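You operate a simulated robot arm through the tools that you are given. There is no shell and no other tool. Be economical: measure what you need, move in short steps, check, and stop when the job is done.

You are at the controls of a simulated two-armed robot. One attempt, no reset.

TASK
Pick up the blue can from the top of the workbench with one hand, pass it to the other hand and put it on the right second shelf from the bottom of the long grey rack. Set down upright: blue can.

It is judged by the outcome, as a careful person would: the job done as asked, and still so three seconds after it is handed in. It fails if anything else is knocked over, pushed out of place, dropped, spilled or broken.

THE ROBOT
Two 7-joint arms with two-finger grippers on one trunk, on a base that drives. Base frame: it is fixed to the floor where the robot stands at the start and does not move with it; the origin is under the middle of the robot, x ahead of it, y to its left, z up; the surface under the hand at the start is at about z = 0.86. Readings come in m, degrees, newtons and seconds.
The left shoulder is at the start at [0.078, 0.151, 0.953], the right one opposite. With the tool pointing down near the work surface each hand reaches from about 0.1 to 0.78 m from the robot's upright axis, wherever it stands, measured 20 degrees to its own side. Places, roughly: right second shelf of the long grey rack [0.7, 2.5, 0.6]. Payload 2.54 kg a hand.
The TCP of each hand is the grasp point between the finger pads, 0.03 m short of the fingertips. In the tool frame z runs along the fingers and y along their closing line. The gripper opens to 0.116 m. The gripper's body begins 0.095 m behind the TCP.
Orientation is that of the tool frame in the base frame, as [roll, pitch, yaw] about the fixed x, y, z axes, in that order (R = Rz(yaw) Ry(pitch) Rx(roll)). With the fingers straight down and closing along the base's y, the tool's x points along the base's -x, its y along +y and its z along -z.

THE INTERFACE
- The arms move only by the tool servo_tool. It takes "left_targets", "right_targets" or both (then of equal length, played together; a hand with none holds still); each is a list of rows, each a list of 3 entries, a list of its own where there are three numbers: the shift along the tool's x, y, z in m, then the turn, a rotation vector about the tool's x, y, z in degrees, then the finger opening in m, from 0 to 0.116. In form: [[[x, y, z], [rx, ry, rz], jaw], ...]. A call has 1 to 20 rows; each row shifts and turns the commanded pose from where the row before left it, along the tool's axes as they then stand. Each row takes 0.2 s and may step no farther than 0.05 m and 8.6 degrees from the row before; otherwise, or with a gripper value out of range, the whole call is refused. A pose out of reach is approached as far as the arm can. The call stops where the force on the tool passes 40 N (or 10 N more than at its start, if that is more) or the arm is blocked; 0.2 s more then pass. Each finger travels about 0.072 m/s and halts on what it meets, pressing with about 26 N; the grip force reading is that of the motor and also rises with nothing between the fingers. The clock runs only during rows and for 0.2 s after the last one: add rows that do not move to give the fingers time. The reply holds the time, the measured pose of the TCP, the force on the tool along the base axes, the opening and the grip force, in the units named above and with some noise, with the torque about the TCP (base axes, N m) and any sound that the robot's microphone picked up.
- Cameras (640 x 400 px; columns grow to the right, rows downward): "scene" is now at [0.1606, -0.0427, 1.1319]; the picture's right is [-0.48, -0.88, 0.00], its down [-0.13, 0.07, -0.99] and it looks along [0.87, -0.47, -0.15] (base axes); focal length 214 px, centre (320, 200). "left" rides on the left gripper at [0.069, 0.015, -0.122] in its tool frame; the picture's right is [-0.22, 0.98, 0.00], its down [-0.83, -0.18, -0.53] and it looks along [-0.52, -0.11, 0.85] (tool axes); focal length 251 px, centre (320, 200). "right" rides on the right gripper at [0.069, -0.015, -0.122] in its tool frame; the picture's right is [0.21, 0.98, 0.00], its down [-0.83, 0.18, -0.53] and it looks along [-0.52, 0.11, 0.85] (tool axes); focal length 251 px, centre (320, 200).
- camera(camera): a new picture of that camera. It takes no simulated time.
- move_column(by): slides the trunk up (or, below 0, down) by that many m; the arms and the scene camera ride with it, the base frame stays. It gives what a move gives, with no picture.
- base_move(legs): drives the robot by 1 to 6 legs, each [ahead, left, turn to the left] in m, m and degrees, along the robot's own axes; the way and the turn of a leg run together, so that a leg with both is an arc; at most 1.5 m and 180 degrees a leg. The arms and the cameras ride along, it lands a little off, and it stops where it bumps. It gives what a move gives.
- turn_head(pan, tilt): turns the head with the scene camera to pan (to the left, within 80 degrees either way) and tilt (down, from -29 to 69), counted from straight ahead of the robot. It gives what a move gives.
- probe_pixels(camera, pixels): for up to 12 pixels [column, row] of the newest picture of that camera ("zoom" is the newest enlarged one), the place [x, y, z] in the base frame of the surface seen there, good to about 0.003 m, but the place of the scene camera against the robot may be out by one fixed shift of up to 0.025 m in any direction. It takes no simulated time.
- close_up(camera, box): a new picture of the part [left, top, right, bottom] of that camera's present view, enlarged. It takes no simulated time.
- sign_off(): hands the job in; it is judged then, once.

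Go step by step. Measure first, check grasps and placings, and put right what went wrong. The budget is 80 turns and 78 pictures, counting those below and the enlarged ones. Unless the task says otherwise, let go and move clear before handing in, and close with one line.

The tools are called after "Call:" as name(argument=value, ...) on one line, values as JSON. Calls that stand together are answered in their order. servo_tool: Moves the arms, as the interface text tells. Its arguments: {"type":"object","properties":{"left_targets":{"type":"array","items":{"type":"array"}},"right_targets":{"type":"array","items":{"type":"array"}}},"required":[]} The other tools are called the same way: move_column (by) slides the trunk up or down; base_move (legs) drives the base; turn_head (pan, tilt) turns the head that bears the scene camera; camera (camera) takes a picture; probe_pixels (camera, pixels) gives the place of the surface under pixels of a picture; close_up (camera, box) takes an enlarged picture of a part of a camera's view; sign_off () hands the job in.

At the start:

```text
t: 0.0
left_position: [0.4071, -0.0266, 1.1457]
left_tool_rot: [-179.9, 0.1, -179.9]
left_force: [-0.1, -0.4, -0.4]
left_wrist_torque: [0.04, 0.0, -0.01]
left_opening: 0.1158
left_gripper_force: 0.1
right_position: [0.3539, -0.4238, 1.1709]
right_tool_rot: [-179.9, 0.3, 180.0]
right_force: [-0.4, 0.3, 0.7]
right_wrist_torque: [0.01, 0.01, 0.01]
right_opening: 0.116
right_gripper_force: 0.0
trunk travel left (down, up): [-0.189, 0.1]
robot x, y, heading: [-0.0007, -0.0005, -0.1]
head pan, tilt: [-28.7, 8.8]
```

scene: 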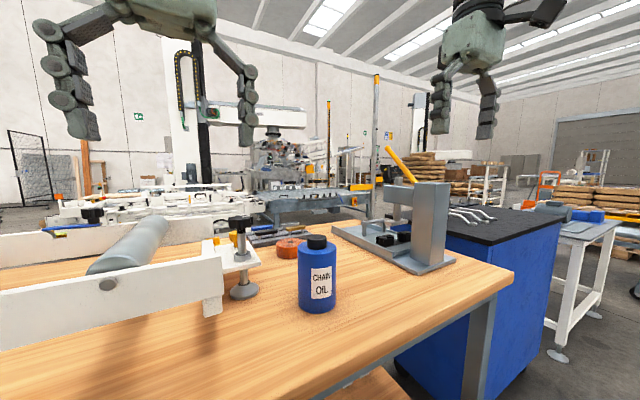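
right: 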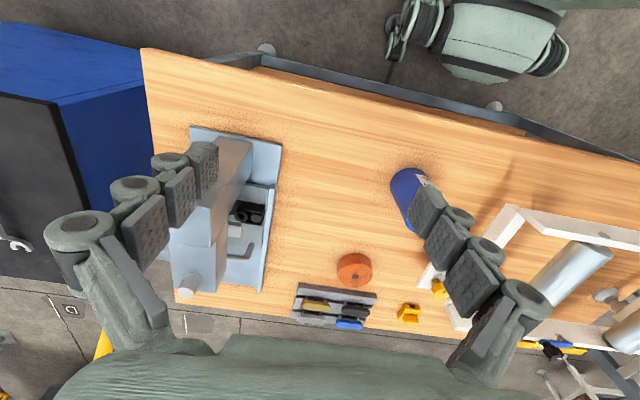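
left: 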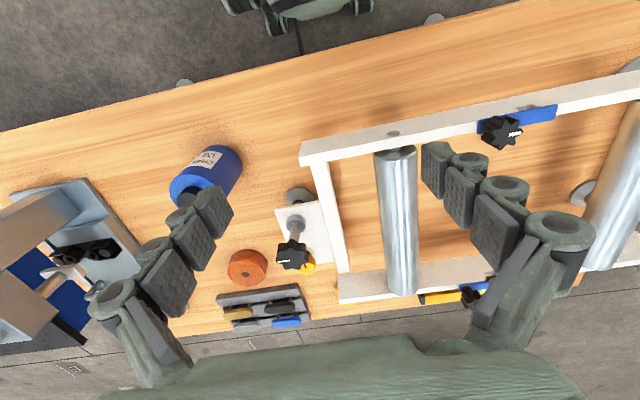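

The blue can stands at scene (317,275), with its black cap at (317,242). I'll measure it with several probes in the scene and right pictures.

Call:
probe_pixels(camera="scene", pixels=[[317, 238], [317, 248], [300, 275], [317, 275], [334, 275], [317, 308], [317, 320], [290, 244], [240, 292], [232, 270], [430, 255], [395, 240]])

Call:
probe_pixels(camera="right", pixels=[[405, 180], [398, 195], [350, 200], [410, 210], [353, 265], [425, 185]])

Call:
probe_pixels(camera="left", pixels=[[225, 170], [200, 200], [185, 185], [236, 165], [292, 255], [247, 267], [297, 195], [320, 150]])

Call:
turn_head(pan=75, tilt=15)

Call:
camera(camera="scene")

```text
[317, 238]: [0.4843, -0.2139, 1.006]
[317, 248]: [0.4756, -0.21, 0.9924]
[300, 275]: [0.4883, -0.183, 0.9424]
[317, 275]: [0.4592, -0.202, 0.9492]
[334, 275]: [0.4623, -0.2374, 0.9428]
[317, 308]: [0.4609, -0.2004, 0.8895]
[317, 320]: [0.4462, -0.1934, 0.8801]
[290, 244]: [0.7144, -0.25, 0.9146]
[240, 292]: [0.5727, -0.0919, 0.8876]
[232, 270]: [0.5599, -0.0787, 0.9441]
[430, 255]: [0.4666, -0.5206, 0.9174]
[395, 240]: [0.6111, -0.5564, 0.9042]
```

```text
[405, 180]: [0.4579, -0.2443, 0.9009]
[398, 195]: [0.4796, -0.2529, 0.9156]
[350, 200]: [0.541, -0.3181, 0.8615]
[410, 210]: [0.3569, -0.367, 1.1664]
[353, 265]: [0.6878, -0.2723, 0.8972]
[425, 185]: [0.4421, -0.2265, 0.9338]
```

```text
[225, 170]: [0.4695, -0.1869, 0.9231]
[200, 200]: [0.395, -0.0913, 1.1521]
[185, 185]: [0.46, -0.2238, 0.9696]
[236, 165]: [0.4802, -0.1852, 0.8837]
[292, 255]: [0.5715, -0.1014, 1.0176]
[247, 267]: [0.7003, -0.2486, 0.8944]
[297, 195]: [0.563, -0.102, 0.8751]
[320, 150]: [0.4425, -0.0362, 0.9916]
```

```text
t: 1.8
left_position: [0.4068, -0.0258, 1.1453]
left_tool_rot: [-179.8, 0.1, -179.9]
left_force: [0.5, -0.5, -0.1]
left_wrist_torque: [0.02, -0.02, 0.01]
left_opening: 0.1161
left_gripper_force: 0.1
right_position: [0.3528, -0.4244, 1.1723]
right_tool_rot: [-180.0, 0.2, 180.0]
right_force: [0.4, 0.0, -0.1]
right_wrist_torque: [0.0, 0.01, 0.0]
right_opening: 0.1162
right_gripper_force: 0.1
trunk travel left (down, up): [-0.189, 0.1]
robot x, y, heading: [-0.0038, 0.0005, 0.1]
head pan, tilt: [75.0, 15.0]
```

```text
74 pictures are left
```

scene: 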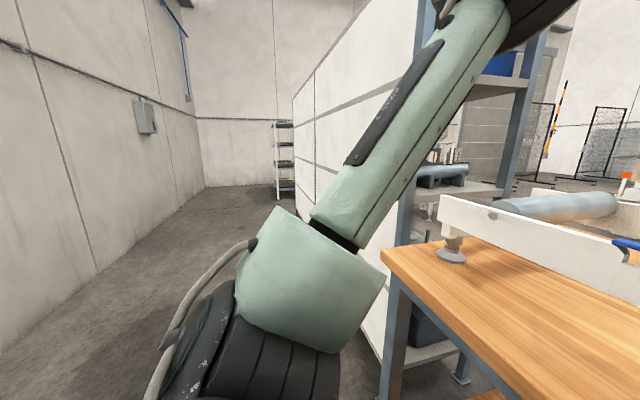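

Can axis fits about (0.475,-0.219), radius about 0.034, bench at 0.861, body top about 0.965. The rack is at the left behind the arm at (500,100), so I'll look at it from other head angles.

Call:
turn_head(pan=58, tilt=12)

Call:
camera(camera="scene")

```text
t: 2.6
left_position: [0.4063, -0.0262, 1.1453]
left_tool_rot: [-179.9, 0.2, -179.9]
left_force: [-0.1, -0.4, 0.0]
left_wrist_torque: [0.04, -0.04, 0.01]
left_opening: 0.1158
left_gripper_force: 0.0
right_position: [0.3549, -0.4235, 1.1724]
right_tool_rot: [-179.9, 0.3, 180.0]
right_force: [0.0, 0.5, -0.1]
right_wrist_torque: [-0.03, -0.02, 0.01]
right_opening: 0.116
right_gripper_force: 0.0
trunk travel left (down, up): [-0.189, 0.1]
robot x, y, heading: [-0.002, 0.0029, -0.4]
head pan, tilt: [58.0, 12.0]
```

```text
73 pictures are left
```

scene: 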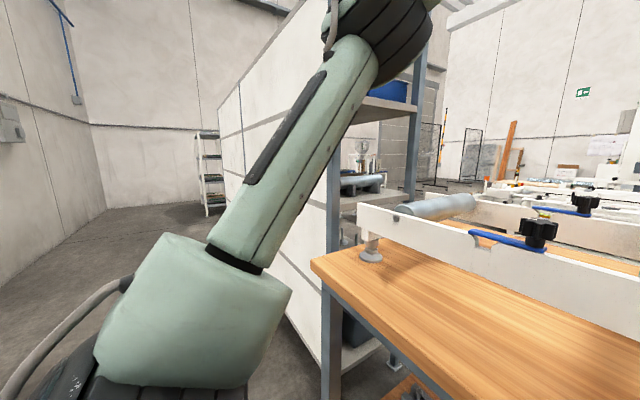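

The end of the grey rack shows at (330-420, 80-370), with a white long side at (270,150). I'll probe these to understand which face is open.

Call:
probe_pixels(camera="scene", pixels=[[325, 170], [330, 330], [413, 160], [360, 193], [380, 110], [360, 350], [240, 110], [222, 150], [290, 250], [390, 180], [365, 155], [355, 240]])

Call:
close_up(camera="scene", box=[220, 60, 460, 380])

```text
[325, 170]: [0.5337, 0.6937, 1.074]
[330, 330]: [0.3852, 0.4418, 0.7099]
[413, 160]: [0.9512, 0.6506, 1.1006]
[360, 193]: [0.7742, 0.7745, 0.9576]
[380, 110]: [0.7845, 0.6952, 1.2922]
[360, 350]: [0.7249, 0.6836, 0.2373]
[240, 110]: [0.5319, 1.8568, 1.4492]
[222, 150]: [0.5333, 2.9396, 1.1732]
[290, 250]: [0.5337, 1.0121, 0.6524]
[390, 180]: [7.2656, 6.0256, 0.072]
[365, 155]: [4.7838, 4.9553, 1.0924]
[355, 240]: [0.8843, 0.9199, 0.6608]
```

```text
1.25 times, centred on (340, 220) of scene
```

zoom: 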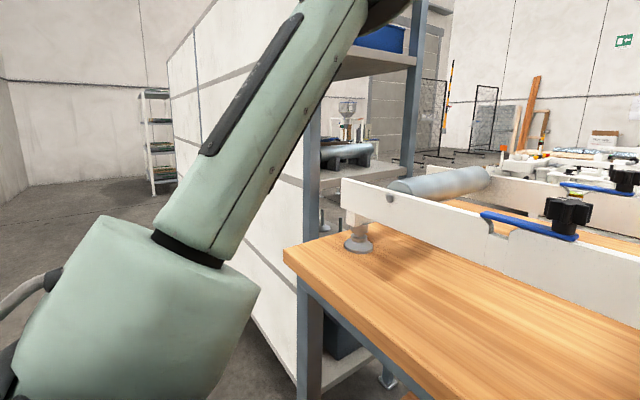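

The rack spans x 0.53–0.95 and y 0.65–3. Its panelled back is towards me and its open front faces +x, so I'll have to drive round it later. Plan: the right hand grips the can's upper body from above, then the left hand takes it low and tilted, and places it. First I bring the right hand over the can and move the left aside.

Call:
servo_tool(right_targets=[[[-0.02, 0.034, 0.0117], [0, 0, 0], 0.116], [[-0.02, 0.034, 0.0117], [0, 0, 0], 0.116], [[-0.02, 0.034, 0.0117], [0, 0, 0], 0.116], [[-0.02, 0.034, 0.0117], [0, 0, 0], 0.116], [[-0.02, 0.034, 0.0117], [0, 0, 0], 0.116], [[-0.02, 0.0345, 0.0117], [0, 0, 0], 0.116], [[0, 0, 0], [0, 0, 0], 0.116]], left_targets=[[[0, 0.03, 0], [0, 0, 0], 0.116], [[0, 0.03, 0], [0, 0, 0], 0.116], [[0, 0.03, 0], [0, 0, 0], 0.116], [[0, 0.03, 0], [0, 0, 0], 0.116], [[0, 0.03, 0], [0, 0, 0], 0.116], [[0, 0.03, 0], [0, 0, 0], 0.116], [[0, 0, 0], [0, 0, 0], 0.116]])

Call:
camera(camera="right")

Call:
turn_head(pan=-25, tilt=15)

Call:
camera(camera="scene")

```text
t: 4.2
left_position: [0.4053, 0.155, 1.1446]
left_tool_rot: [-179.9, 0.1, 180.0]
left_force: [0.9, 0.5, -0.9]
left_wrist_torque: [0.0, -0.01, -0.01]
left_opening: 0.1161
left_gripper_force: 0.0
right_position: [0.4727, -0.22, 1.1014]
right_tool_rot: [-179.9, 0.2, 179.9]
right_force: [-0.2, 0.6, -0.7]
right_wrist_torque: [0.0, 0.02, 0.0]
right_opening: 0.1159
right_gripper_force: 0.0
trunk travel left (down, up): [-0.189, 0.1]
robot x, y, heading: [0.0004, 0.0033, -0.1]
head pan, tilt: [58.0, 12.0]
```

```text
71 pictures are left
```

right: 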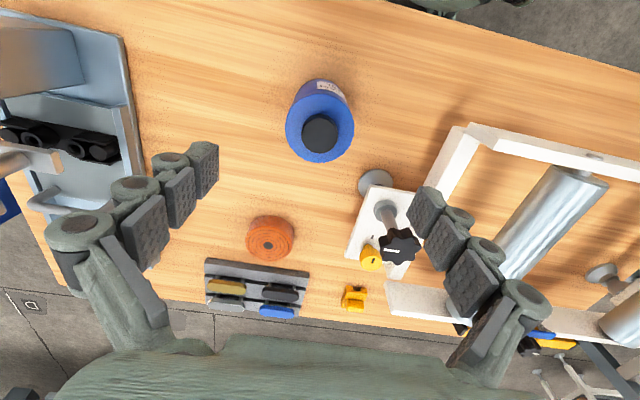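

```text
t: 5.8
left_position: [0.406, 0.1542, 1.1435]
left_tool_rot: [-179.9, 0.1, -179.9]
left_force: [-0.6, 0.6, 0.5]
left_wrist_torque: [0.0, 0.0, -0.01]
left_opening: 0.1161
left_gripper_force: 0.1
right_position: [0.4736, -0.2211, 1.1014]
right_tool_rot: [180.0, 0.2, 180.0]
right_force: [-0.3, 0.5, -0.4]
right_wrist_torque: [-0.02, -0.01, -0.01]
right_opening: 0.116
right_gripper_force: 0.1
trunk travel left (down, up): [-0.189, 0.1]
robot x, y, heading: [-0.0013, -0.0012, -0.3]
head pan, tilt: [-25.0, 15.0]
```

```text
70 pictures are left
```

scene: 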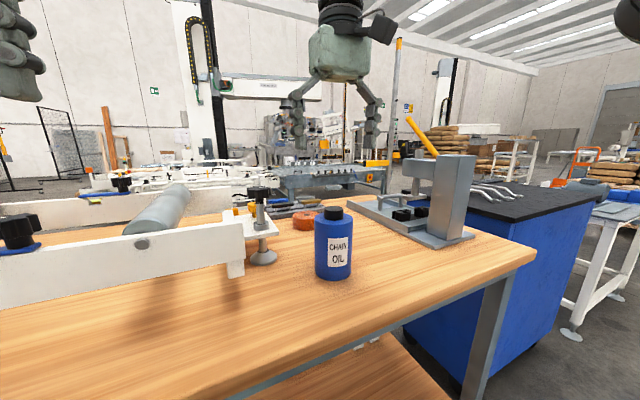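

The right view shows the can's top clearly, with the cap at (320,133) and its shoulder around it. I'll probe those for the axis.

Call:
probe_pixels(camera="right", pixels=[[320, 130], [306, 132], [335, 132], [290, 125], [351, 125], [320, 157], [321, 98], [296, 145], [344, 147], [320, 180], [270, 130], [320, 88]])

```text
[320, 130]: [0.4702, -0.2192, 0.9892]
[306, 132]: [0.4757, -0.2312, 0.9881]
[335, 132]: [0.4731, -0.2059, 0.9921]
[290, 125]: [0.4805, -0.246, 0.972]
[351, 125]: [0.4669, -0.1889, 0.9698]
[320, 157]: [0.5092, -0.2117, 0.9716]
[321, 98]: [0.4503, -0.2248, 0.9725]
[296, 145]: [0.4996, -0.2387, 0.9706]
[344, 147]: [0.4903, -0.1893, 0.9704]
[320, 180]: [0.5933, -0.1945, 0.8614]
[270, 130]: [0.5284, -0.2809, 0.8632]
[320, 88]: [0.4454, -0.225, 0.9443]
```

Axis is at (0.476,-0.218), shoulder at z 0.971, bench at 0.861. I'll lower the right TCP to z 0.951 and close.

Call:
servo_tool(right_targets=[[[-0.0025, 0.003, 0.03], [0, 0, 0], 0.116], [[0, 0, 0.03], [0, 0, 0], 0.116], [[0, 0, 0.03], [0, 0, 0], 0.116], [[0, 0, 0.03], [0, 0, 0], 0.116], [[0, 0, 0.03], [0, 0, 0], 0.116], [[0, 0, 0], [0, 0, 0], 0.116]])

Call:
camera(camera="right")

```text
t: 7.2
left_position: [0.4062, 0.1535, 1.1451]
left_tool_rot: [-180.0, 0.1, -180.0]
left_force: [0.1, -1.2, 0.1]
left_wrist_torque: [0.0, 0.0, 0.0]
left_opening: 0.1161
left_gripper_force: 0.1
right_position: [0.4766, -0.2162, 0.9497]
right_tool_rot: [-179.9, 0.3, -180.0]
right_force: [-0.9, -0.4, -0.4]
right_wrist_torque: [0.0, 0.0, 0.0]
right_opening: 0.1162
right_gripper_force: 0.2
trunk travel left (down, up): [-0.189, 0.1]
robot x, y, heading: [0.0005, 0.0002, -0.0]
head pan, tilt: [-25.0, 15.0]
```

```text
69 pictures are left
```

right: 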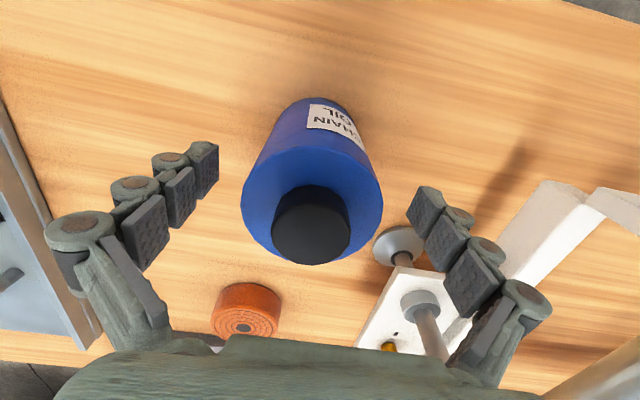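

The can is centred between the fingers, so I close.

Call:
servo_tool(right_targets=[[[0, 0, 0], [0, 0, 0], 0.085], [[0, 0, 0], [0, 0, 0], 0.065], [[0, 0, 0], [0, 0, 0], 0.05], [[0, 0, 0], [0, 0, 0], 0.05], [[0, 0, 0], [0, 0, 0], 0.05], [[0, 0, 0], [0, 0, 0], 0.05]])

```text
t: 8.6
left_position: [0.4072, 0.1533, 1.1433]
left_tool_rot: [-179.8, 0.1, -179.9]
left_force: [0.0, -0.8, -0.8]
left_wrist_torque: [0.0, 0.04, -0.02]
left_opening: 0.116
left_gripper_force: 0.1
right_position: [0.4779, -0.2161, 0.9514]
right_tool_rot: [180.0, 0.3, 179.9]
right_force: [1.7, -2.7, 5.0]
right_wrist_torque: [-0.17, -0.02, 0.0]
right_opening: 0.0697
right_gripper_force: 26.0
trunk travel left (down, up): [-0.189, 0.1]
robot x, y, heading: [0.0036, -0.0044, 0.1]
head pan, tilt: [-25.0, 15.0]
```

Gripped at 0.070 m with 26 N. I lift it 0.22 m and at the same time turn the left hand to point right (−y), tilted 30° down.

Call:
servo_tool(right_targets=[[[0, 0, -0.005], [0, 0, 0], 0.05], [[0, 0, -0.01], [0, 0, 0], 0.05], [[0, 0, -0.015], [0, 0, 0], 0.05], [[0, 0, -0.015], [0, 0, 0], 0.05], [[0, 0, -0.015], [0, 0, 0], 0.05], [[0, 0, -0.015], [0, 0, 0], 0.05], [[0, 0, -0.015], [0, 0, 0], 0.05], [[0, 0, -0.015], [0, 0, 0], 0.05], [[0, 0, -0.015], [0, 0, 0], 0.05], [[0, 0, -0.015], [0, 0, 0], 0.05], [[0, 0, -0.015], [0, 0, 0], 0.05], [[0, 0, -0.015], [0, 0, 0], 0.05], [[0, 0, -0.015], [0, 0, 0], 0.05], [[0, 0, -0.015], [0, 0, 0], 0.05], [[0, 0, -0.015], [0, 0, 0], 0.05], [[0, 0, -0.01], [0, 0, 0], 0.05], [[0, 0, 0], [0, 0, 0], 0.05], [[0, 0, 0], [0, 0, 0], 0.05], [[0, 0, 0], [0, 0, 0], 0.05]], left_targets=[[[0, 0, 0], [0, 0, 8.18], 0.116], [[0, 0, 0], [0, 0, 8.18], 0.116], [[0, 0, 0], [0, 0, 8.18], 0.116], [[0, 0, 0], [0, 0, 8.18], 0.116], [[0, 0, 0], [0, 0, 8.18], 0.116], [[0, 0, 0], [0, 0, 8.18], 0.116], [[0, 0, 0], [0, 0, 8.18], 0.116], [[0, 0, 0], [0, 0, 8.18], 0.116], [[0, 0, 0], [0, 0, 8.18], 0.116], [[0, 0, 0], [0, 0, 8.18], 0.116], [[0, 0, 0], [0, 0, 8.2], 0.116], [[0, 0, 0], [0, -8.57, 0], 0.116], [[0, 0, 0], [0, -8.57, 0], 0.116], [[0, 0, 0], [0, -8.57, 0], 0.116], [[0, 0, 0], [0, -8.57, 0], 0.116], [[0, 0, 0], [0, -8.57, 0], 0.116], [[0, 0, 0], [0, -8.57, 0], 0.116], [[0, 0, 0], [0, -8.57, 0], 0.116], [[0, 0, 0], [0, 0, 0], 0.116]])

Call:
camera(camera="scene")

Call:
camera(camera="left")

```text
t: 12.5
left_position: [0.2863, 0.0747, 1.0931]
left_tool_rot: [158.8, 57.8, 73.5]
left_force: [1.6, -1.2, 0.0]
left_wrist_torque: [0.0, -0.01, 0.01]
left_opening: 0.1161
left_gripper_force: 0.0
left hand out of reach, approached as far as the arm can: row 6, 7, 8, 9, 10, 11
right_position: [0.4554, -0.2291, 1.1495]
right_tool_rot: [179.5, 0.8, -179.7]
right_force: [0.1, -0.2, -5.0]
right_wrist_torque: [0.0, 0.03, -0.03]
right_opening: 0.0697
right_gripper_force: 25.5
right hand out of reach, approached as far as the arm can: row 14, 15, 16
trunk travel left (down, up): [-0.189, 0.1]
robot x, y, heading: [0.0004, 0.0057, 0.4]
head pan, tilt: [-25.0, 15.0]
stopped in row 19 (left hand): the arm was blocked; the commanded pose is now the measured one
```

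```text
68 pictures are left
```

scene: 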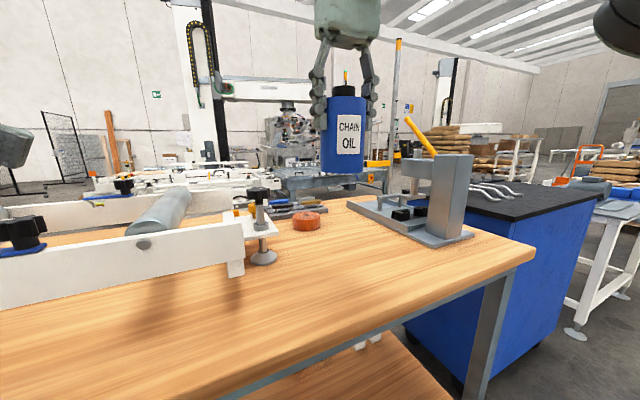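

```text
67 pictures are left
```

left: 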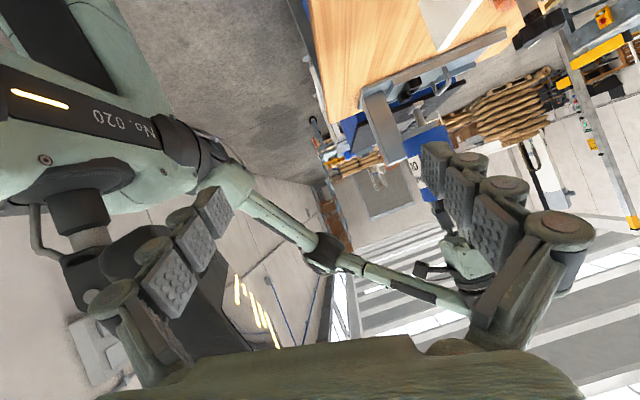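

The can is held upright and the left hand has almost the orientation I want, but both arms are near the reach limit this high. I'll back away from the bench by 0.35 m and do the pass lower, in free space.

Call:
base_move(legs=[[-0.35, 0, 0]])

Call:
camera(camera="scene")

```text
t: 14.8
left_position: [-0.0612, 0.0792, 1.0869]
left_tool_rot: [161.7, 58.7, 75.9]
left_force: [-0.5, 0.2, 0.7]
left_wrist_torque: [-0.01, -0.03, 0.02]
left_opening: 0.1158
left_gripper_force: 0.0
right_position: [0.1085, -0.2211, 1.1476]
right_tool_rot: [180.0, 0.5, -179.4]
right_force: [-0.2, -0.2, -4.6]
right_wrist_torque: [0.02, 0.0, 0.04]
right_opening: 0.0695
right_gripper_force: 26.2
trunk travel left (down, up): [-0.189, 0.1]
robot x, y, heading: [-0.3569, 0.0003, 0.4]
head pan, tilt: [-25.0, 15.0]
```

```text
66 pictures are left
```

scene: 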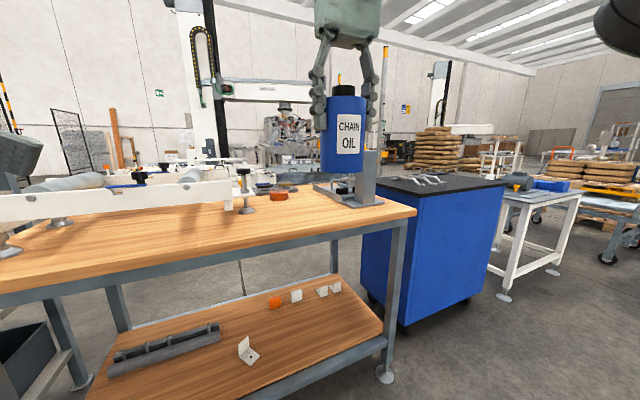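

The can now hangs in free air ahead of the bench, and both hands hold. I lower the right hand to z 1.0 at y −0.15, straighten the left hand's tilt, and bring it to a standoff pointing at the can's lower half.

Call:
servo_tool(right_targets=[[[0.002, 0.009, 0.019], [0, 0, 0], 0.05], [[0.002, 0.009, 0.019], [0, 0, 0], 0.05], [[0.002, 0.009, 0.019], [0, 0, 0], 0.05], [[0.002, 0.009, 0.019], [0, 0, 0], 0.05], [[0.002, 0.009, 0.019], [0, 0, 0], 0.05], [[0.002, 0.009, 0.019], [0, 0, 0], 0.05], [[0.002, 0.009, 0.019], [0, 0, 0], 0.05], [[0.001, 0.008, 0.017], [0, 0, 0], 0.05], [[0, 0, 0], [0, 0, 0], 0.05], [[0, 0, 0], [0, 0, 0], 0.05], [[0, 0, 0], [0, 0, 0], 0.05], [[0, 0, 0], [0, 0, 0], 0.05]], left_targets=[[[0, 0, 0], [0, 0, -5.4], 0.116], [[0, 0, 0], [0, 0, -5.4], 0.116], [[0, 0, 0], [6.1, 0, 3.5], 0.116], [[0, 0.019, 0.013], [0, 0, 0], 0.116], [[0.001, 0.019, 0.013], [0, 0, 0], 0.116], [[0, 0.019, 0.013], [0, 0, 0], 0.116], [[0.001, 0.019, 0.013], [0, 0, 0], 0.116], [[0, 0.019, 0.013], [0, 0, 0], 0.116], [[0.001, 0.019, 0.013], [0, 0, 0], 0.116], [[0, 0.019, 0.013], [0, 0, 0], 0.116], [[0.001, 0.021, 0.013], [0, 0, 0], 0.116], [[0, 0, 0], [0, 0, 0], 0.116]])

Call:
camera(camera="left")

Call:
turn_head(pan=0, tilt=25)

Call:
camera(camera="scene")

```text
t: 17.4
left_position: [0.0253, 0.0298, 1.0545]
left_tool_rot: [-179.9, 60.4, 89.8]
left_force: [-0.2, 0.0, -0.8]
left_wrist_torque: [0.01, 0.01, 0.02]
left_opening: 0.1162
left_gripper_force: 0.1
left hand out of reach, approached as far as the arm can: row 8, 9, 10, 11
right_position: [0.0957, -0.1521, 0.9976]
right_tool_rot: [179.8, 0.4, -179.5]
right_force: [-0.4, 0.8, -4.4]
right_wrist_torque: [-0.03, 0.05, 0.02]
right_opening: 0.0699
right_gripper_force: 25.7
trunk travel left (down, up): [-0.189, 0.1]
robot x, y, heading: [-0.3543, 0.0023, 0.4]
head pan, tilt: [-25.0, 15.0]
```

```text
65 pictures are left
```

left: 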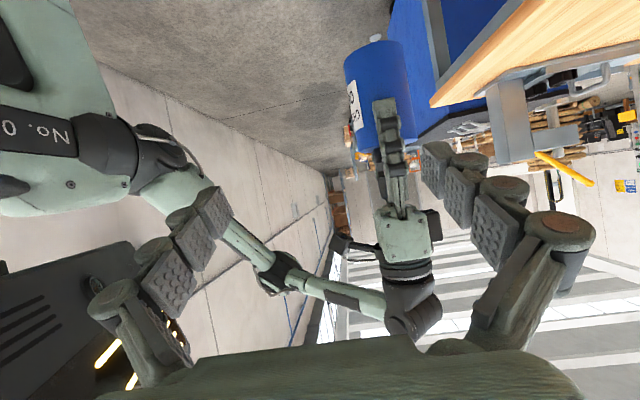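

```text
t: 18.3
left_position: [0.0254, 0.0307, 1.0546]
left_tool_rot: [-180.0, 60.5, 89.9]
left_force: [0.4, 0.9, 0.1]
left_wrist_torque: [-0.02, 0.01, -0.01]
left_opening: 0.1161
left_gripper_force: 0.1
right_position: [0.0952, -0.1526, 0.9974]
right_tool_rot: [179.9, 0.3, -179.4]
right_force: [0.2, 0.3, -4.2]
right_wrist_torque: [-0.01, 0.05, 0.0]
right_opening: 0.0697
right_gripper_force: 26.1
trunk travel left (down, up): [-0.189, 0.1]
robot x, y, heading: [-0.3552, 0.0017, 0.4]
head pan, tilt: [0.0, 25.0]
```

```text
64 pictures are left
```

scene: 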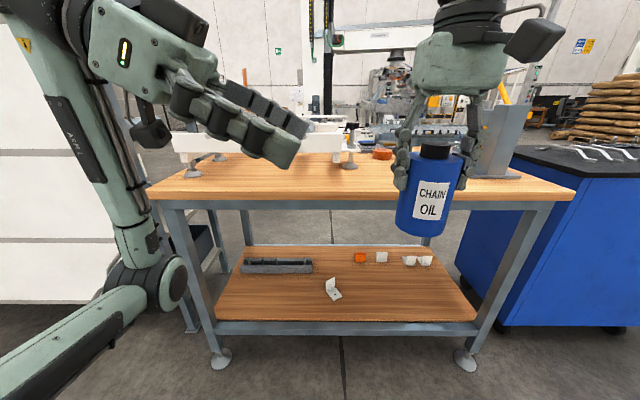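

The left orientation is right now (60.4° pitch, pointing −y), but it stopped short in x. I'll bring the can nearer, with both hands lower, where the left arm has more room.

Call:
servo_tool(right_targets=[[[0.008, 0.006, 0.01], [0, 0, 0], 0.05], [[0.008, 0.006, 0.01], [0, 0, 0], 0.05], [[0.008, 0.006, 0.01], [0, 0, 0], 0.05], [[0.008, 0.006, 0.01], [0, 0, 0], 0.05], [[0.008, 0.006, 0.01], [0, 0, 0], 0.05], [[0.008, 0.006, 0.01], [0, 0, 0], 0.05], [[0.008, 0.006, 0.01], [0, 0, 0], 0.05], [[0.008, 0.008, 0.01], [0, 0, 0], 0.05], [[0, 0, 0], [0, 0, 0], 0.05]], left_targets=[[[0.012, -0.008, 0.002], [0, 0, 0], 0.116], [[0.012, -0.008, 0.002], [0, 0, 0], 0.116], [[0.012, -0.008, 0.002], [0, 0, 0], 0.116], [[0.012, -0.008, 0.002], [0, 0, 0], 0.116], [[0.012, -0.008, 0.002], [0, 0, 0], 0.116], [[0.012, -0.008, 0.002], [0, 0, 0], 0.116], [[0.012, -0.008, 0.002], [0, 0, 0], 0.116], [[0.01, -0.007, 0.002], [0, 0, 0], 0.116], [[0, 0, 0], [0, 0, 0], 0.116]])

Call:
camera(camera="left")

```text
t: 20.3
left_position: [-0.0385, 0.0619, 0.9662]
left_tool_rot: [179.9, 60.5, 89.9]
left_force: [0.6, -0.3, 0.2]
left_wrist_torque: [-0.03, -0.02, 0.0]
left_opening: 0.1159
left_gripper_force: 0.1
right_position: [0.0294, -0.1016, 0.9187]
right_tool_rot: [179.8, 0.4, -179.6]
right_force: [-0.1, -1.0, -4.2]
right_wrist_torque: [0.02, 0.02, 0.02]
right_opening: 0.0697
right_gripper_force: 26.3
trunk travel left (down, up): [-0.189, 0.1]
robot x, y, heading: [-0.3574, 0.0045, 0.5]
head pan, tilt: [0.0, 25.0]
```

```text
63 pictures are left
```

left: 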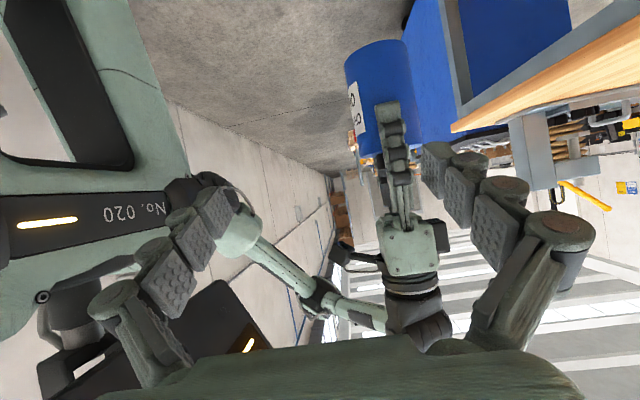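

Left commands are clamped to what it reaches. It is now 0.068 m short in x, so I try to reach the standoff here.

Call:
servo_tool(left_targets=[[[0, 0.017, 0.0], [0, 0, 0], 0.116], [[0, 0.017, 0.0], [0, 0, 0], 0.116], [[0, 0.017, 0.0], [0, 0, 0], 0.116], [[0.0015, 0.017, 0.0], [0, 0, 0], 0.116], [[0, 0, 0.025], [0, 0, 0], 0.116], [[0, 0, 0.024], [0, 0, 0], 0.116], [[0, 0, 0], [0, 0, 0], 0.116]])

Call:
camera(camera="left")

Call:
camera(camera="scene")

```text
t: 21.9
left_position: [-0.0141, 0.0177, 0.9735]
left_tool_rot: [-179.5, 60.3, 90.4]
left_force: [-0.4, 0.5, -1.2]
left_wrist_torque: [-0.02, -0.02, 0.01]
left_opening: 0.116
left_gripper_force: 0.1
left hand out of reach, approached as far as the arm can: row 1, 2, 3, 4, 5, 6
right_position: [0.0294, -0.1028, 0.9183]
right_tool_rot: [179.9, 0.3, -179.5]
right_force: [0.1, 0.1, -3.5]
right_wrist_torque: [0.03, 0.0, 0.01]
right_opening: 0.0697
right_gripper_force: 25.8
trunk travel left (down, up): [-0.189, 0.1]
robot x, y, heading: [-0.3511, 0.0, 0.2]
head pan, tilt: [0.0, 25.0]
```

```text
62 pictures are left
```

left: 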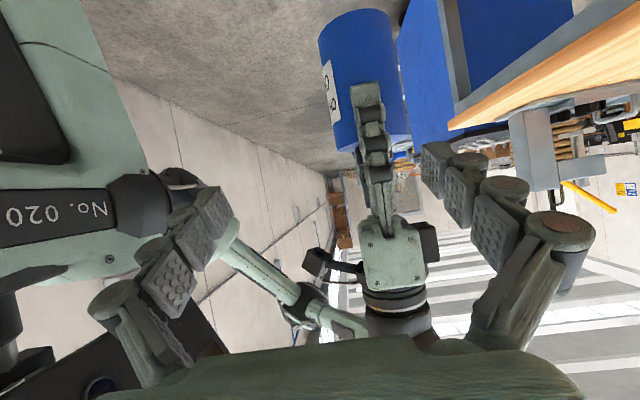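

```text
61 pictures are left
```

scene: 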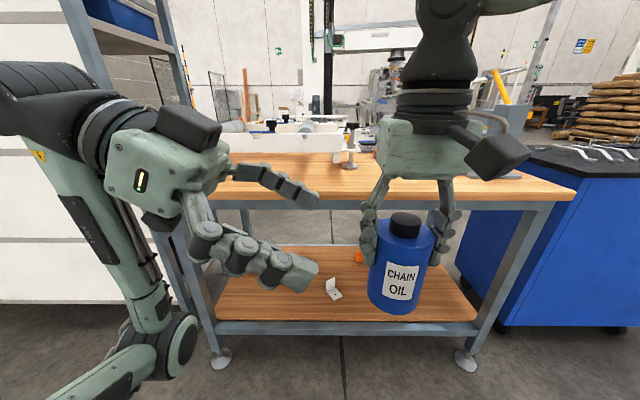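

The limit is in the left wrist when it points purely −y. I'll turn the left hand 30° to point more forward, which still keeps its fingers clear of the right ones, and approach along that line.

Call:
servo_tool(left_targets=[[[0, 0, -0.005], [-6.5, 0, -3.75], 0.116], [[0, 0, -0.005], [-6.5, 0, -3.75], 0.116], [[0, 0, 0], [-6.5, 0, -3.75], 0.116], [[0, 0, 0], [-6.5, 0, -3.75], 0.116], [[0, 0, 0], [0, 0, 0], 0.116]])

```text
t: 23.1
left_position: [0.0153, 0.0266, 0.9987]
left_tool_rot: [-179.6, 60.3, 120.3]
left_force: [0.2, 0.5, 0.7]
left_wrist_torque: [0.01, 0.0, 0.02]
left_opening: 0.1162
left_gripper_force: 0.1
left hand out of reach, approached as far as the arm can: row 3, 4
right_position: [0.0299, -0.1021, 0.9185]
right_tool_rot: [179.9, 0.3, -179.7]
right_force: [-0.3, -0.4, -4.3]
right_wrist_torque: [0.02, -0.01, 0.0]
right_opening: 0.0699
right_gripper_force: 26.1
trunk travel left (down, up): [-0.189, 0.1]
robot x, y, heading: [-0.3565, -0.0034, 0.4]
head pan, tilt: [0.0, 25.0]
```

The arm keeps drifting upward, so the wrist bend is at its limit at this height. I'll back off a bit more for free space, then do the pass lower and further out.

Call:
base_move(legs=[[-0.3, 0, 0]])

Call:
servo_tool(left_targets=[[[0.02, 0.02, 0.0], [0, 0, 0], 0.116], [[0.02, 0.02, 0.0], [0, 0, 0], 0.116], [[0.02, 0.01, 0.0], [0, 0, 0], 0.116], [[0.02, 0, 0.0], [0, 0, 0], 0.116], [[0.02, 0, 0.0], [0, 0, 0], 0.116], [[0.02, 0, 0.0], [0, 0, 0], 0.116], [[0.02, 0, 0], [0, 0, 0], 0.116], [[0, 0, 0], [0, 0, 0], 0.116]], right_targets=[[[0, 0, 0.02], [0, 0, 0], 0.05], [[0, 0, 0.02], [0, 0, 0], 0.05], [[0, 0, 0.02], [0, 0, 0], 0.05], [[0, 0, 0.02], [0, 0, 0], 0.05], [[0, 0, 0.02], [0, 0, 0], 0.05], [[0, 0, 0], [0, 0, 0], 0.05], [[0, 0, 0], [0, 0, 0], 0.05], [[0, 0, 0], [0, 0, 0], 0.05]])

Call:
camera(camera="scene")

```text
t: 25.2
left_position: [-0.2902, 0.0235, 1.0003]
left_tool_rot: [-179.7, 60.3, 120.2]
left_force: [-0.4, 0.1, 0.0]
left_wrist_torque: [0.01, 0.01, 0.02]
left_opening: 0.116
left_gripper_force: 0.0
right_position: [-0.2723, -0.1049, 0.9195]
right_tool_rot: [179.8, 0.5, -179.4]
right_force: [-0.8, 0.7, -4.5]
right_wrist_torque: [0.01, 0.0, 0.01]
right_opening: 0.0699
right_gripper_force: 26.3
trunk travel left (down, up): [-0.189, 0.1]
robot x, y, heading: [-0.6572, -0.0049, 0.6]
head pan, tilt: [0.0, 25.0]
```

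```text
t: 27.0
left_position: [-0.2522, 0.098, 0.9213]
left_tool_rot: [-179.5, 60.3, 120.3]
left_force: [0.1, -0.2, 0.8]
left_wrist_torque: [-0.03, 0.05, 0.02]
left_opening: 0.116
left_gripper_force: 0.0
left hand out of reach, approached as far as the arm can: row 4, 5, 6, 7
right_position: [-0.2759, -0.1045, 0.8194]
right_tool_rot: [179.8, 0.3, -179.4]
right_force: [0.2, -0.4, -4.0]
right_wrist_torque: [0.02, 0.03, 0.03]
right_opening: 0.0697
right_gripper_force: 26.1
trunk travel left (down, up): [-0.189, 0.1]
robot x, y, heading: [-0.6602, -0.0054, 0.4]
head pan, tilt: [0.0, 25.0]
```

```text
60 pictures are left
```

scene: 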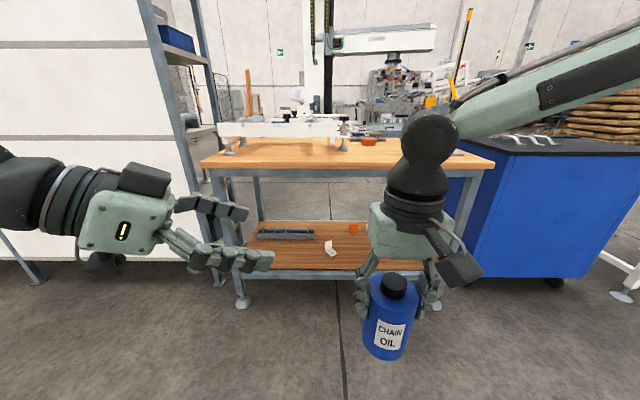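

The low left pose is still limited. Pointing forward, which is how it must place on the shelf anyway, should suit the left arm better. I turn the left hand another 60° to face straight ahead and see what it can reach.

Call:
servo_tool(left_targets=[[[0, 0, 0], [-6.5, 0, -3.75], 0.116], [[0, 0, 0], [-6.5, 0, -3.75], 0.116], [[0, 0, 0], [-6.5, 0, -3.75], 0.116], [[0, 0, 0], [-6.5, 0, -3.75], 0.116], [[0, 0, 0], [-6.5, 0, -3.75], 0.116], [[0, 0, 0], [-6.5, 0, -3.75], 0.116], [[0, 0, 0], [-6.5, 0, -3.75], 0.116], [[0, 0, 0], [-6.5, 0, -3.75], 0.116], [[0, 0.0, 0.03], [0, 0, 0], 0.116], [[0, 0.0, 0.03], [0, 0, 0], 0.116], [[0, 0.0, 0.03], [0, 0, 0], 0.116], [[0, 0.0, 0.03], [0, 0, 0], 0.116], [[0, 0.0, 0.03], [0, 0, 0], 0.116]])

Call:
camera(camera="scene")

```text
t: 29.8
left_position: [-0.0427, 0.1066, 0.8838]
left_tool_rot: [-179.3, 60.0, -179.3]
left_force: [0.4, 0.1, -1.2]
left_wrist_torque: [-0.01, 0.01, -0.03]
left_opening: 0.116
left_gripper_force: 0.1
left hand out of reach, approached as far as the arm can: row 1, 2, 3, 4, 5, 6
right_position: [-0.2743, -0.1044, 0.8197]
right_tool_rot: [179.9, 0.3, -179.4]
right_force: [0.1, 0.1, -4.9]
right_wrist_torque: [-0.02, 0.02, 0.02]
right_opening: 0.0697
right_gripper_force: 26.0
trunk travel left (down, up): [-0.189, 0.1]
robot x, y, heading: [-0.6583, -0.0031, 0.4]
head pan, tilt: [0.0, 25.0]
```

```text
59 pictures are left
```

scene: 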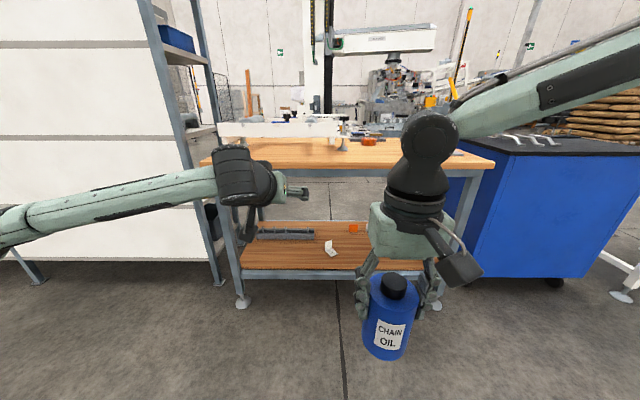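

The left arm reaches the forward pose easily (about 0.615 ahead of the robot, z 0.88). Before placing the pass point further out, I check where the bench front edge is.

Call:
probe_pixels(camera="scene", pixels=[[340, 172], [340, 280], [385, 282], [288, 193], [240, 170]])

Call:
servo_tool(left_targets=[[[0.0, 0.015, -0.02], [0, 0, 0], 0.116], [[0.0, 0.015, -0.02], [0, 0, 0], 0.116], [[0.0, 0.015, -0.02], [0, 0, 0], 0.116], [[0.0, 0.015, -0.02], [0, 0, 0], 0.116], [[0, 0.015, -0.02], [0, 0, 0], 0.116], [[0, 0, 0], [0, 0, 0], 0.116]])

```text
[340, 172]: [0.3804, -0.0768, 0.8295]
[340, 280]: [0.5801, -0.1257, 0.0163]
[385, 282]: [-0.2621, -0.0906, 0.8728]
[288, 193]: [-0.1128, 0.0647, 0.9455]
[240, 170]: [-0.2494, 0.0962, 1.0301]
```

```text
t: 31.2
left_position: [-0.1315, 0.1788, 0.9343]
left_tool_rot: [-179.3, 60.1, -179.3]
left_force: [-0.7, -0.2, -0.6]
left_wrist_torque: [0.0, -0.01, -0.01]
left_opening: 0.1161
left_gripper_force: 0.0
right_position: [-0.2758, -0.105, 0.8187]
right_tool_rot: [180.0, 0.4, -179.4]
right_force: [0.3, -0.2, -4.9]
right_wrist_torque: [0.02, 0.0, -0.01]
right_opening: 0.0697
right_gripper_force: 26.0
trunk travel left (down, up): [-0.189, 0.1]
robot x, y, heading: [-0.6628, -0.0022, 0.5]
head pan, tilt: [0.0, 25.0]
```

The bench front is at x 0.38, so there is ample room. I move the right hand with the can to (−0.018, 0, 0.90) and yaw it 90° so its fingers sit front and back of the can.

Call:
servo_tool(right_targets=[[[-0.0258, 0.0105, -0.0081], [0, 0, 0], 0.05], [[-0.0258, 0.0105, -0.0081], [0, 0, 0], 0.05], [[-0.0258, 0.0105, -0.0081], [0, 0, 0], 0.05], [[-0.0258, 0.0105, -0.0081], [0, 0, 0], 0.05], [[-0.0258, 0.0105, -0.0081], [0, 0, 0], 0.05], [[-0.0258, 0.0105, -0.0081], [0, 0, 0], 0.05], [[-0.0258, 0.0105, -0.0081], [0, 0, 0], 0.05], [[-0.0258, 0.0105, -0.0081], [0, 0, 0], 0.05], [[-0.0258, 0.0105, -0.0081], [0, 0, 0], 0.05], [[-0.0258, 0.0105, -0.0081], [0, 0, 0], 0.05], [[0, 0, 0], [0, 0, 0], 0.05]])

Call:
servo_tool(right_targets=[[[0, 0, 0], [0, 0, -8.18], 0.05], [[0, 0, 0], [0, 0, -8.18], 0.05], [[0, 0, 0], [0, 0, -8.18], 0.05], [[0, 0, 0], [0, 0, -8.18], 0.05], [[0, 0, 0], [0, 0, -8.18], 0.05], [[0, 0, 0], [0, 0, -8.18], 0.05], [[0, 0, 0], [0, 0, -8.18], 0.05], [[0, 0, 0], [0, 0, -8.18], 0.05], [[0, 0, 0], [0, 0, -8.18], 0.05], [[0, 0, 0], [0, 0, -8.18], 0.05], [[0, 0, 0], [0, 0, -8.2], 0.05], [[0, 0, 0], [0, 0, 0], 0.05]])

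Call:
camera(camera="scene")

```text
t: 33.6
left_position: [-0.1321, 0.1781, 0.9341]
left_tool_rot: [-179.3, 60.0, -179.3]
left_force: [0.7, 0.4, -1.0]
left_wrist_torque: [0.02, -0.05, -0.02]
left_opening: 0.1162
left_gripper_force: 0.0
right_position: [-0.1701, -0.0734, 0.8625]
right_tool_rot: [179.7, 0.4, -179.4]
right_force: [0.2, -0.1, -5.1]
right_wrist_torque: [0.0, 0.02, -0.01]
right_opening: 0.0698
right_gripper_force: 25.4
right hand out of reach, approached as far as the arm can: row 4, 5, 6, 7, 8, 9, 10
trunk travel left (down, up): [-0.189, 0.1]
robot x, y, heading: [-0.6602, -0.0, 0.7]
head pan, tilt: [0.0, 25.0]
```

```text
t: 36.2
left_position: [-0.1311, 0.1781, 0.935]
left_tool_rot: [-179.3, 60.0, -179.3]
left_force: [0.0, -0.1, -0.1]
left_wrist_torque: [0.03, 0.0, 0.03]
left_opening: 0.1162
left_gripper_force: 0.1
right_position: [-0.1722, -0.0737, 0.8625]
right_tool_rot: [-179.7, 0.2, -89.4]
right_force: [-0.6, 1.0, -4.7]
right_wrist_torque: [-0.03, 0.01, -0.01]
right_opening: 0.0698
right_gripper_force: 26.1
trunk travel left (down, up): [-0.189, 0.1]
robot x, y, heading: [-0.6605, -0.0011, 0.4]
head pan, tilt: [0.0, 25.0]
```

```text
58 pictures are left
```

scene: 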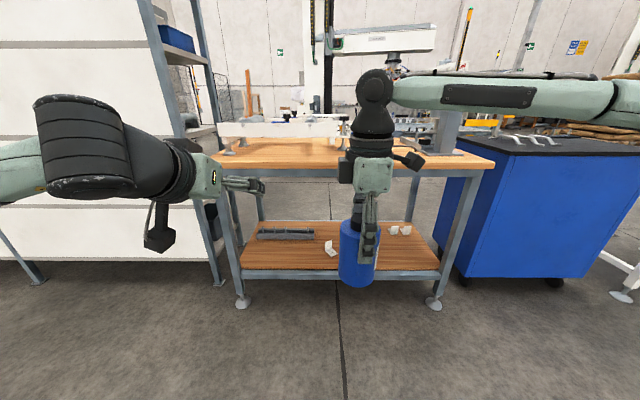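

The right hand yawed with the can upright, but stopped at (−0.172,−0.074). In this new posture I try moving further out again.

Call:
servo_tool(right_targets=[[[0, -0.02, 0], [0, 0, 0], 0.05], [[0, -0.02, 0], [0, 0, 0], 0.05], [[0, -0.02, 0], [0, 0, 0], 0.05], [[0, -0.02, 0], [0, 0, 0], 0.05], [[0, -0.02, 0], [0, 0, 0], 0.05], [[0, -0.02, 0], [0, 0, 0], 0.05], [[-0.025, 0, 0], [0, 0, 0], 0.05], [[-0.025, 0, 0], [0, 0, 0], 0.05], [[-0.02, 0, 0], [0, 0, 0], 0.05], [[0, 0, 0], [0, 0, 0], 0.05]])

```text
t: 38.4
left_position: [-0.1314, 0.1779, 0.9343]
left_tool_rot: [-179.3, 59.9, -179.3]
left_force: [-0.3, 0.4, 1.0]
left_wrist_torque: [0.01, -0.02, -0.02]
left_opening: 0.116
left_gripper_force: 0.1
right_position: [-0.1332, -0.091, 0.8623]
right_tool_rot: [-179.6, 0.2, -89.4]
right_force: [-0.2, -1.1, -3.9]
right_wrist_torque: [0.0, -0.05, 0.02]
right_opening: 0.0697
right_gripper_force: 26.0
right hand out of reach, approached as far as the arm can: row 1, 2, 3, 4, 5, 6, 7, 8, 9
trunk travel left (down, up): [-0.189, 0.1]
robot x, y, heading: [-0.6585, -0.0011, 0.2]
head pan, tilt: [0.0, 25.0]
```

The right arm resists crossing the midline. I'll keep the can at y −0.15, try it further out, and let the left hand come across.

Call:
servo_tool(right_targets=[[[0.03, 0, 0], [0, 0, 0], 0.05], [[0.03, 0, 0], [0, 0, 0], 0.05], [[0, -0.025, 0], [0, 0, 0], 0.05], [[0, -0.025, 0], [0, 0, 0], 0.05], [[0, -0.025, 0], [0, 0, 0], 0.05], [[0, -0.025, 0], [0, 0, 0], 0.05], [[0, -0.02, 0], [0, 0, 0], 0.05], [[0, 0, 0], [0, 0, 0], 0.05]], left_targets=[[[0, -0.02, 0.01], [0, 0, 0], 0.116], [[0, -0.02, 0.01], [0, 0, 0], 0.116], [[0, -0.02, 0.01], [0, 0, 0], 0.116], [[0, -0.02, 0], [0, 0, 0], 0.116], [[0, -0.02, 0], [0, 0, 0], 0.116], [[0, 0, 0], [0, 0, 0], 0.116], [[0, 0, 0], [0, 0, 0], 0.116], [[0, 0, 0], [0, 0, 0], 0.116]])

Call:
camera(camera="scene")

```text
t: 40.2
left_position: [-0.1039, 0.0791, 0.9206]
left_tool_rot: [-179.3, 59.9, -179.4]
left_force: [0.3, -0.5, 0.5]
left_wrist_torque: [0.02, -0.01, 0.0]
left_opening: 0.116
left_gripper_force: 0.1
right_position: [-0.0345, -0.172, 0.8605]
right_tool_rot: [-179.6, 0.1, -89.3]
right_force: [0.7, 0.8, -4.7]
right_wrist_torque: [-0.01, -0.05, -0.01]
right_opening: 0.0699
right_gripper_force: 25.9
right hand out of reach, approached as far as the arm can: row 6, 7
trunk travel left (down, up): [-0.189, 0.1]
robot x, y, heading: [-0.66, -0.0026, 0.2]
head pan, tilt: [0.0, 25.0]
```

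```text
57 pictures are left
```

scene: 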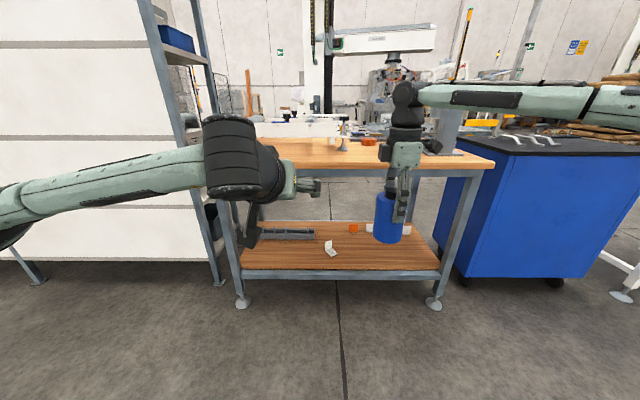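

Right is now at (−0.035,−0.172), well out. I turn the left hand 45° toward the can and see whether it holds position.

Call:
servo_tool(left_targets=[[[0, 0, 0], [6.5, 0, 3.75], 0.116], [[0, 0, 0], [6.5, 0, 3.75], 0.116], [[0, 0, 0], [6.5, 0, 3.75], 0.116], [[0, 0, 0], [6.5, 0, 3.75], 0.116], [[0, 0, 0], [6.5, 0, 3.75], 0.116], [[0, 0, 0], [6.5, 0, 3.75], 0.116], [[0, 0, 0], [0, 0, 0], 0.116]])

Call:
camera(camera="left")

```text
t: 41.8
left_position: [-0.1033, 0.0802, 0.9185]
left_tool_rot: [-179.4, 60.3, 135.5]
left_force: [0.3, 0.3, -0.3]
left_wrist_torque: [-0.01, -0.02, -0.01]
left_opening: 0.116
left_gripper_force: 0.0
right_position: [-0.0348, -0.1716, 0.8609]
right_tool_rot: [-179.6, 0.1, -89.3]
right_force: [0.2, 0.3, -4.3]
right_wrist_torque: [-0.02, -0.04, 0.01]
right_opening: 0.0697
right_gripper_force: 25.9
trunk travel left (down, up): [-0.189, 0.1]
robot x, y, heading: [-0.6631, -0.0003, 0.4]
head pan, tilt: [0.0, 25.0]
```

```text
56 pictures are left
```

left: 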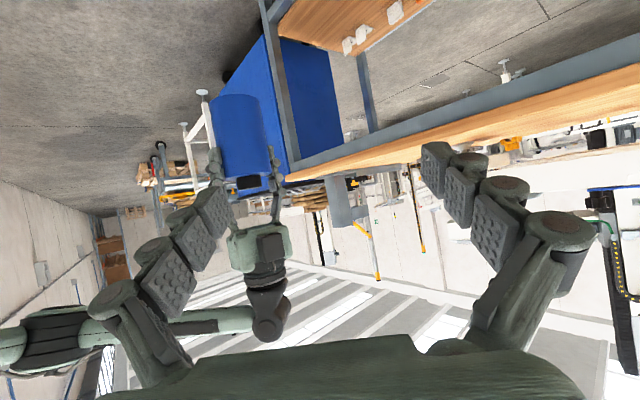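

The left turned cleanly, and the can appears at (240,140), left of the grip line. I shift along tool y by −0.13 and partway in, to a standoff 0.15 m from the can.

Call:
servo_tool(left_targets=[[[-0.0036, -0.026, 0.02], [0, 0, 0], 0.116], [[-0.0036, -0.026, 0.02], [0, 0, 0], 0.116], [[-0.0036, -0.026, 0.02], [0, 0, 0], 0.116], [[-0.0036, -0.026, 0.02], [0, 0, 0], 0.116], [[-0.0036, -0.026, 0.02], [0, 0, 0], 0.116], [[0, 0, 0], [0, 0, 0], 0.116]])

Call:
camera(camera="left")

```text
t: 43.2
left_position: [-0.1285, -0.0806, 0.8845]
left_tool_rot: [-179.4, 60.1, 135.4]
left_force: [0.3, 0.7, 0.5]
left_wrist_torque: [0.01, 0.01, 0.01]
left_opening: 0.1159
left_gripper_force: 0.0
right_position: [-0.035, -0.1726, 0.86]
right_tool_rot: [-179.7, 0.1, -89.3]
right_force: [-0.4, -0.2, -5.0]
right_wrist_torque: [-0.03, 0.01, 0.01]
right_opening: 0.0697
right_gripper_force: 26.1
trunk travel left (down, up): [-0.189, 0.1]
robot x, y, heading: [-0.6605, -0.0014, 0.5]
head pan, tilt: [0.0, 25.0]
```

```text
55 pictures are left
```

left: 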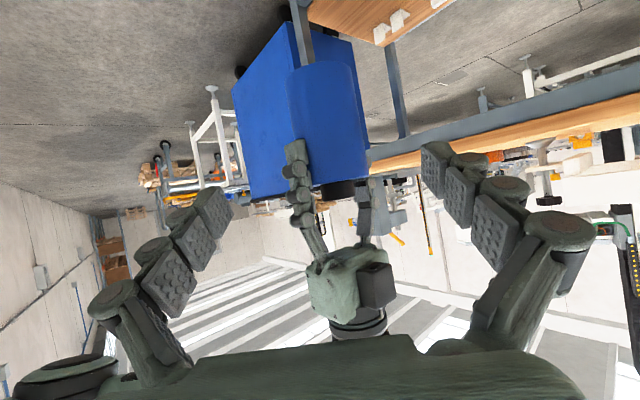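

The approach is centred, with the can at column 327. Right's rear finger would crowd my left fingers at this angle, so I yaw the right hand 45° first to line its fingers up with the approach.

Call:
servo_tool(right_targets=[[[0, 0, 0], [0, 0, 7.5], 0.05], [[0, 0, 0], [0, 0, 7.5], 0.05], [[0, 0, 0], [0, 0, 7.5], 0.05], [[0, 0, 0], [0, 0, 7.5], 0.05], [[0, 0, 0], [0, 0, 7.5], 0.05], [[0, 0, 0], [0, 0, 7.5], 0.05], [[0, 0, 0], [0, 0, 0], 0.05]])

Call:
camera(camera="left")

```text
t: 44.8
left_position: [-0.1285, -0.0799, 0.8857]
left_tool_rot: [-179.5, 60.2, 135.5]
left_force: [1.1, -0.2, -0.1]
left_wrist_torque: [0.02, -0.01, 0.0]
left_opening: 0.1162
left_gripper_force: 0.1
right_position: [-0.0349, -0.1706, 0.8605]
right_tool_rot: [-179.8, 0.4, -134.5]
right_force: [-0.4, -0.2, -3.8]
right_wrist_torque: [0.02, 0.02, 0.01]
right_opening: 0.0697
right_gripper_force: 26.1
trunk travel left (down, up): [-0.189, 0.1]
robot x, y, heading: [-0.6579, -0.0, 0.6]
head pan, tilt: [0.0, 25.0]
```

```text
54 pictures are left
```

left: 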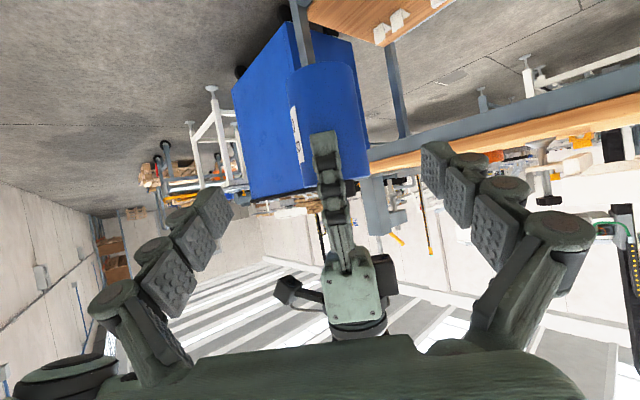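

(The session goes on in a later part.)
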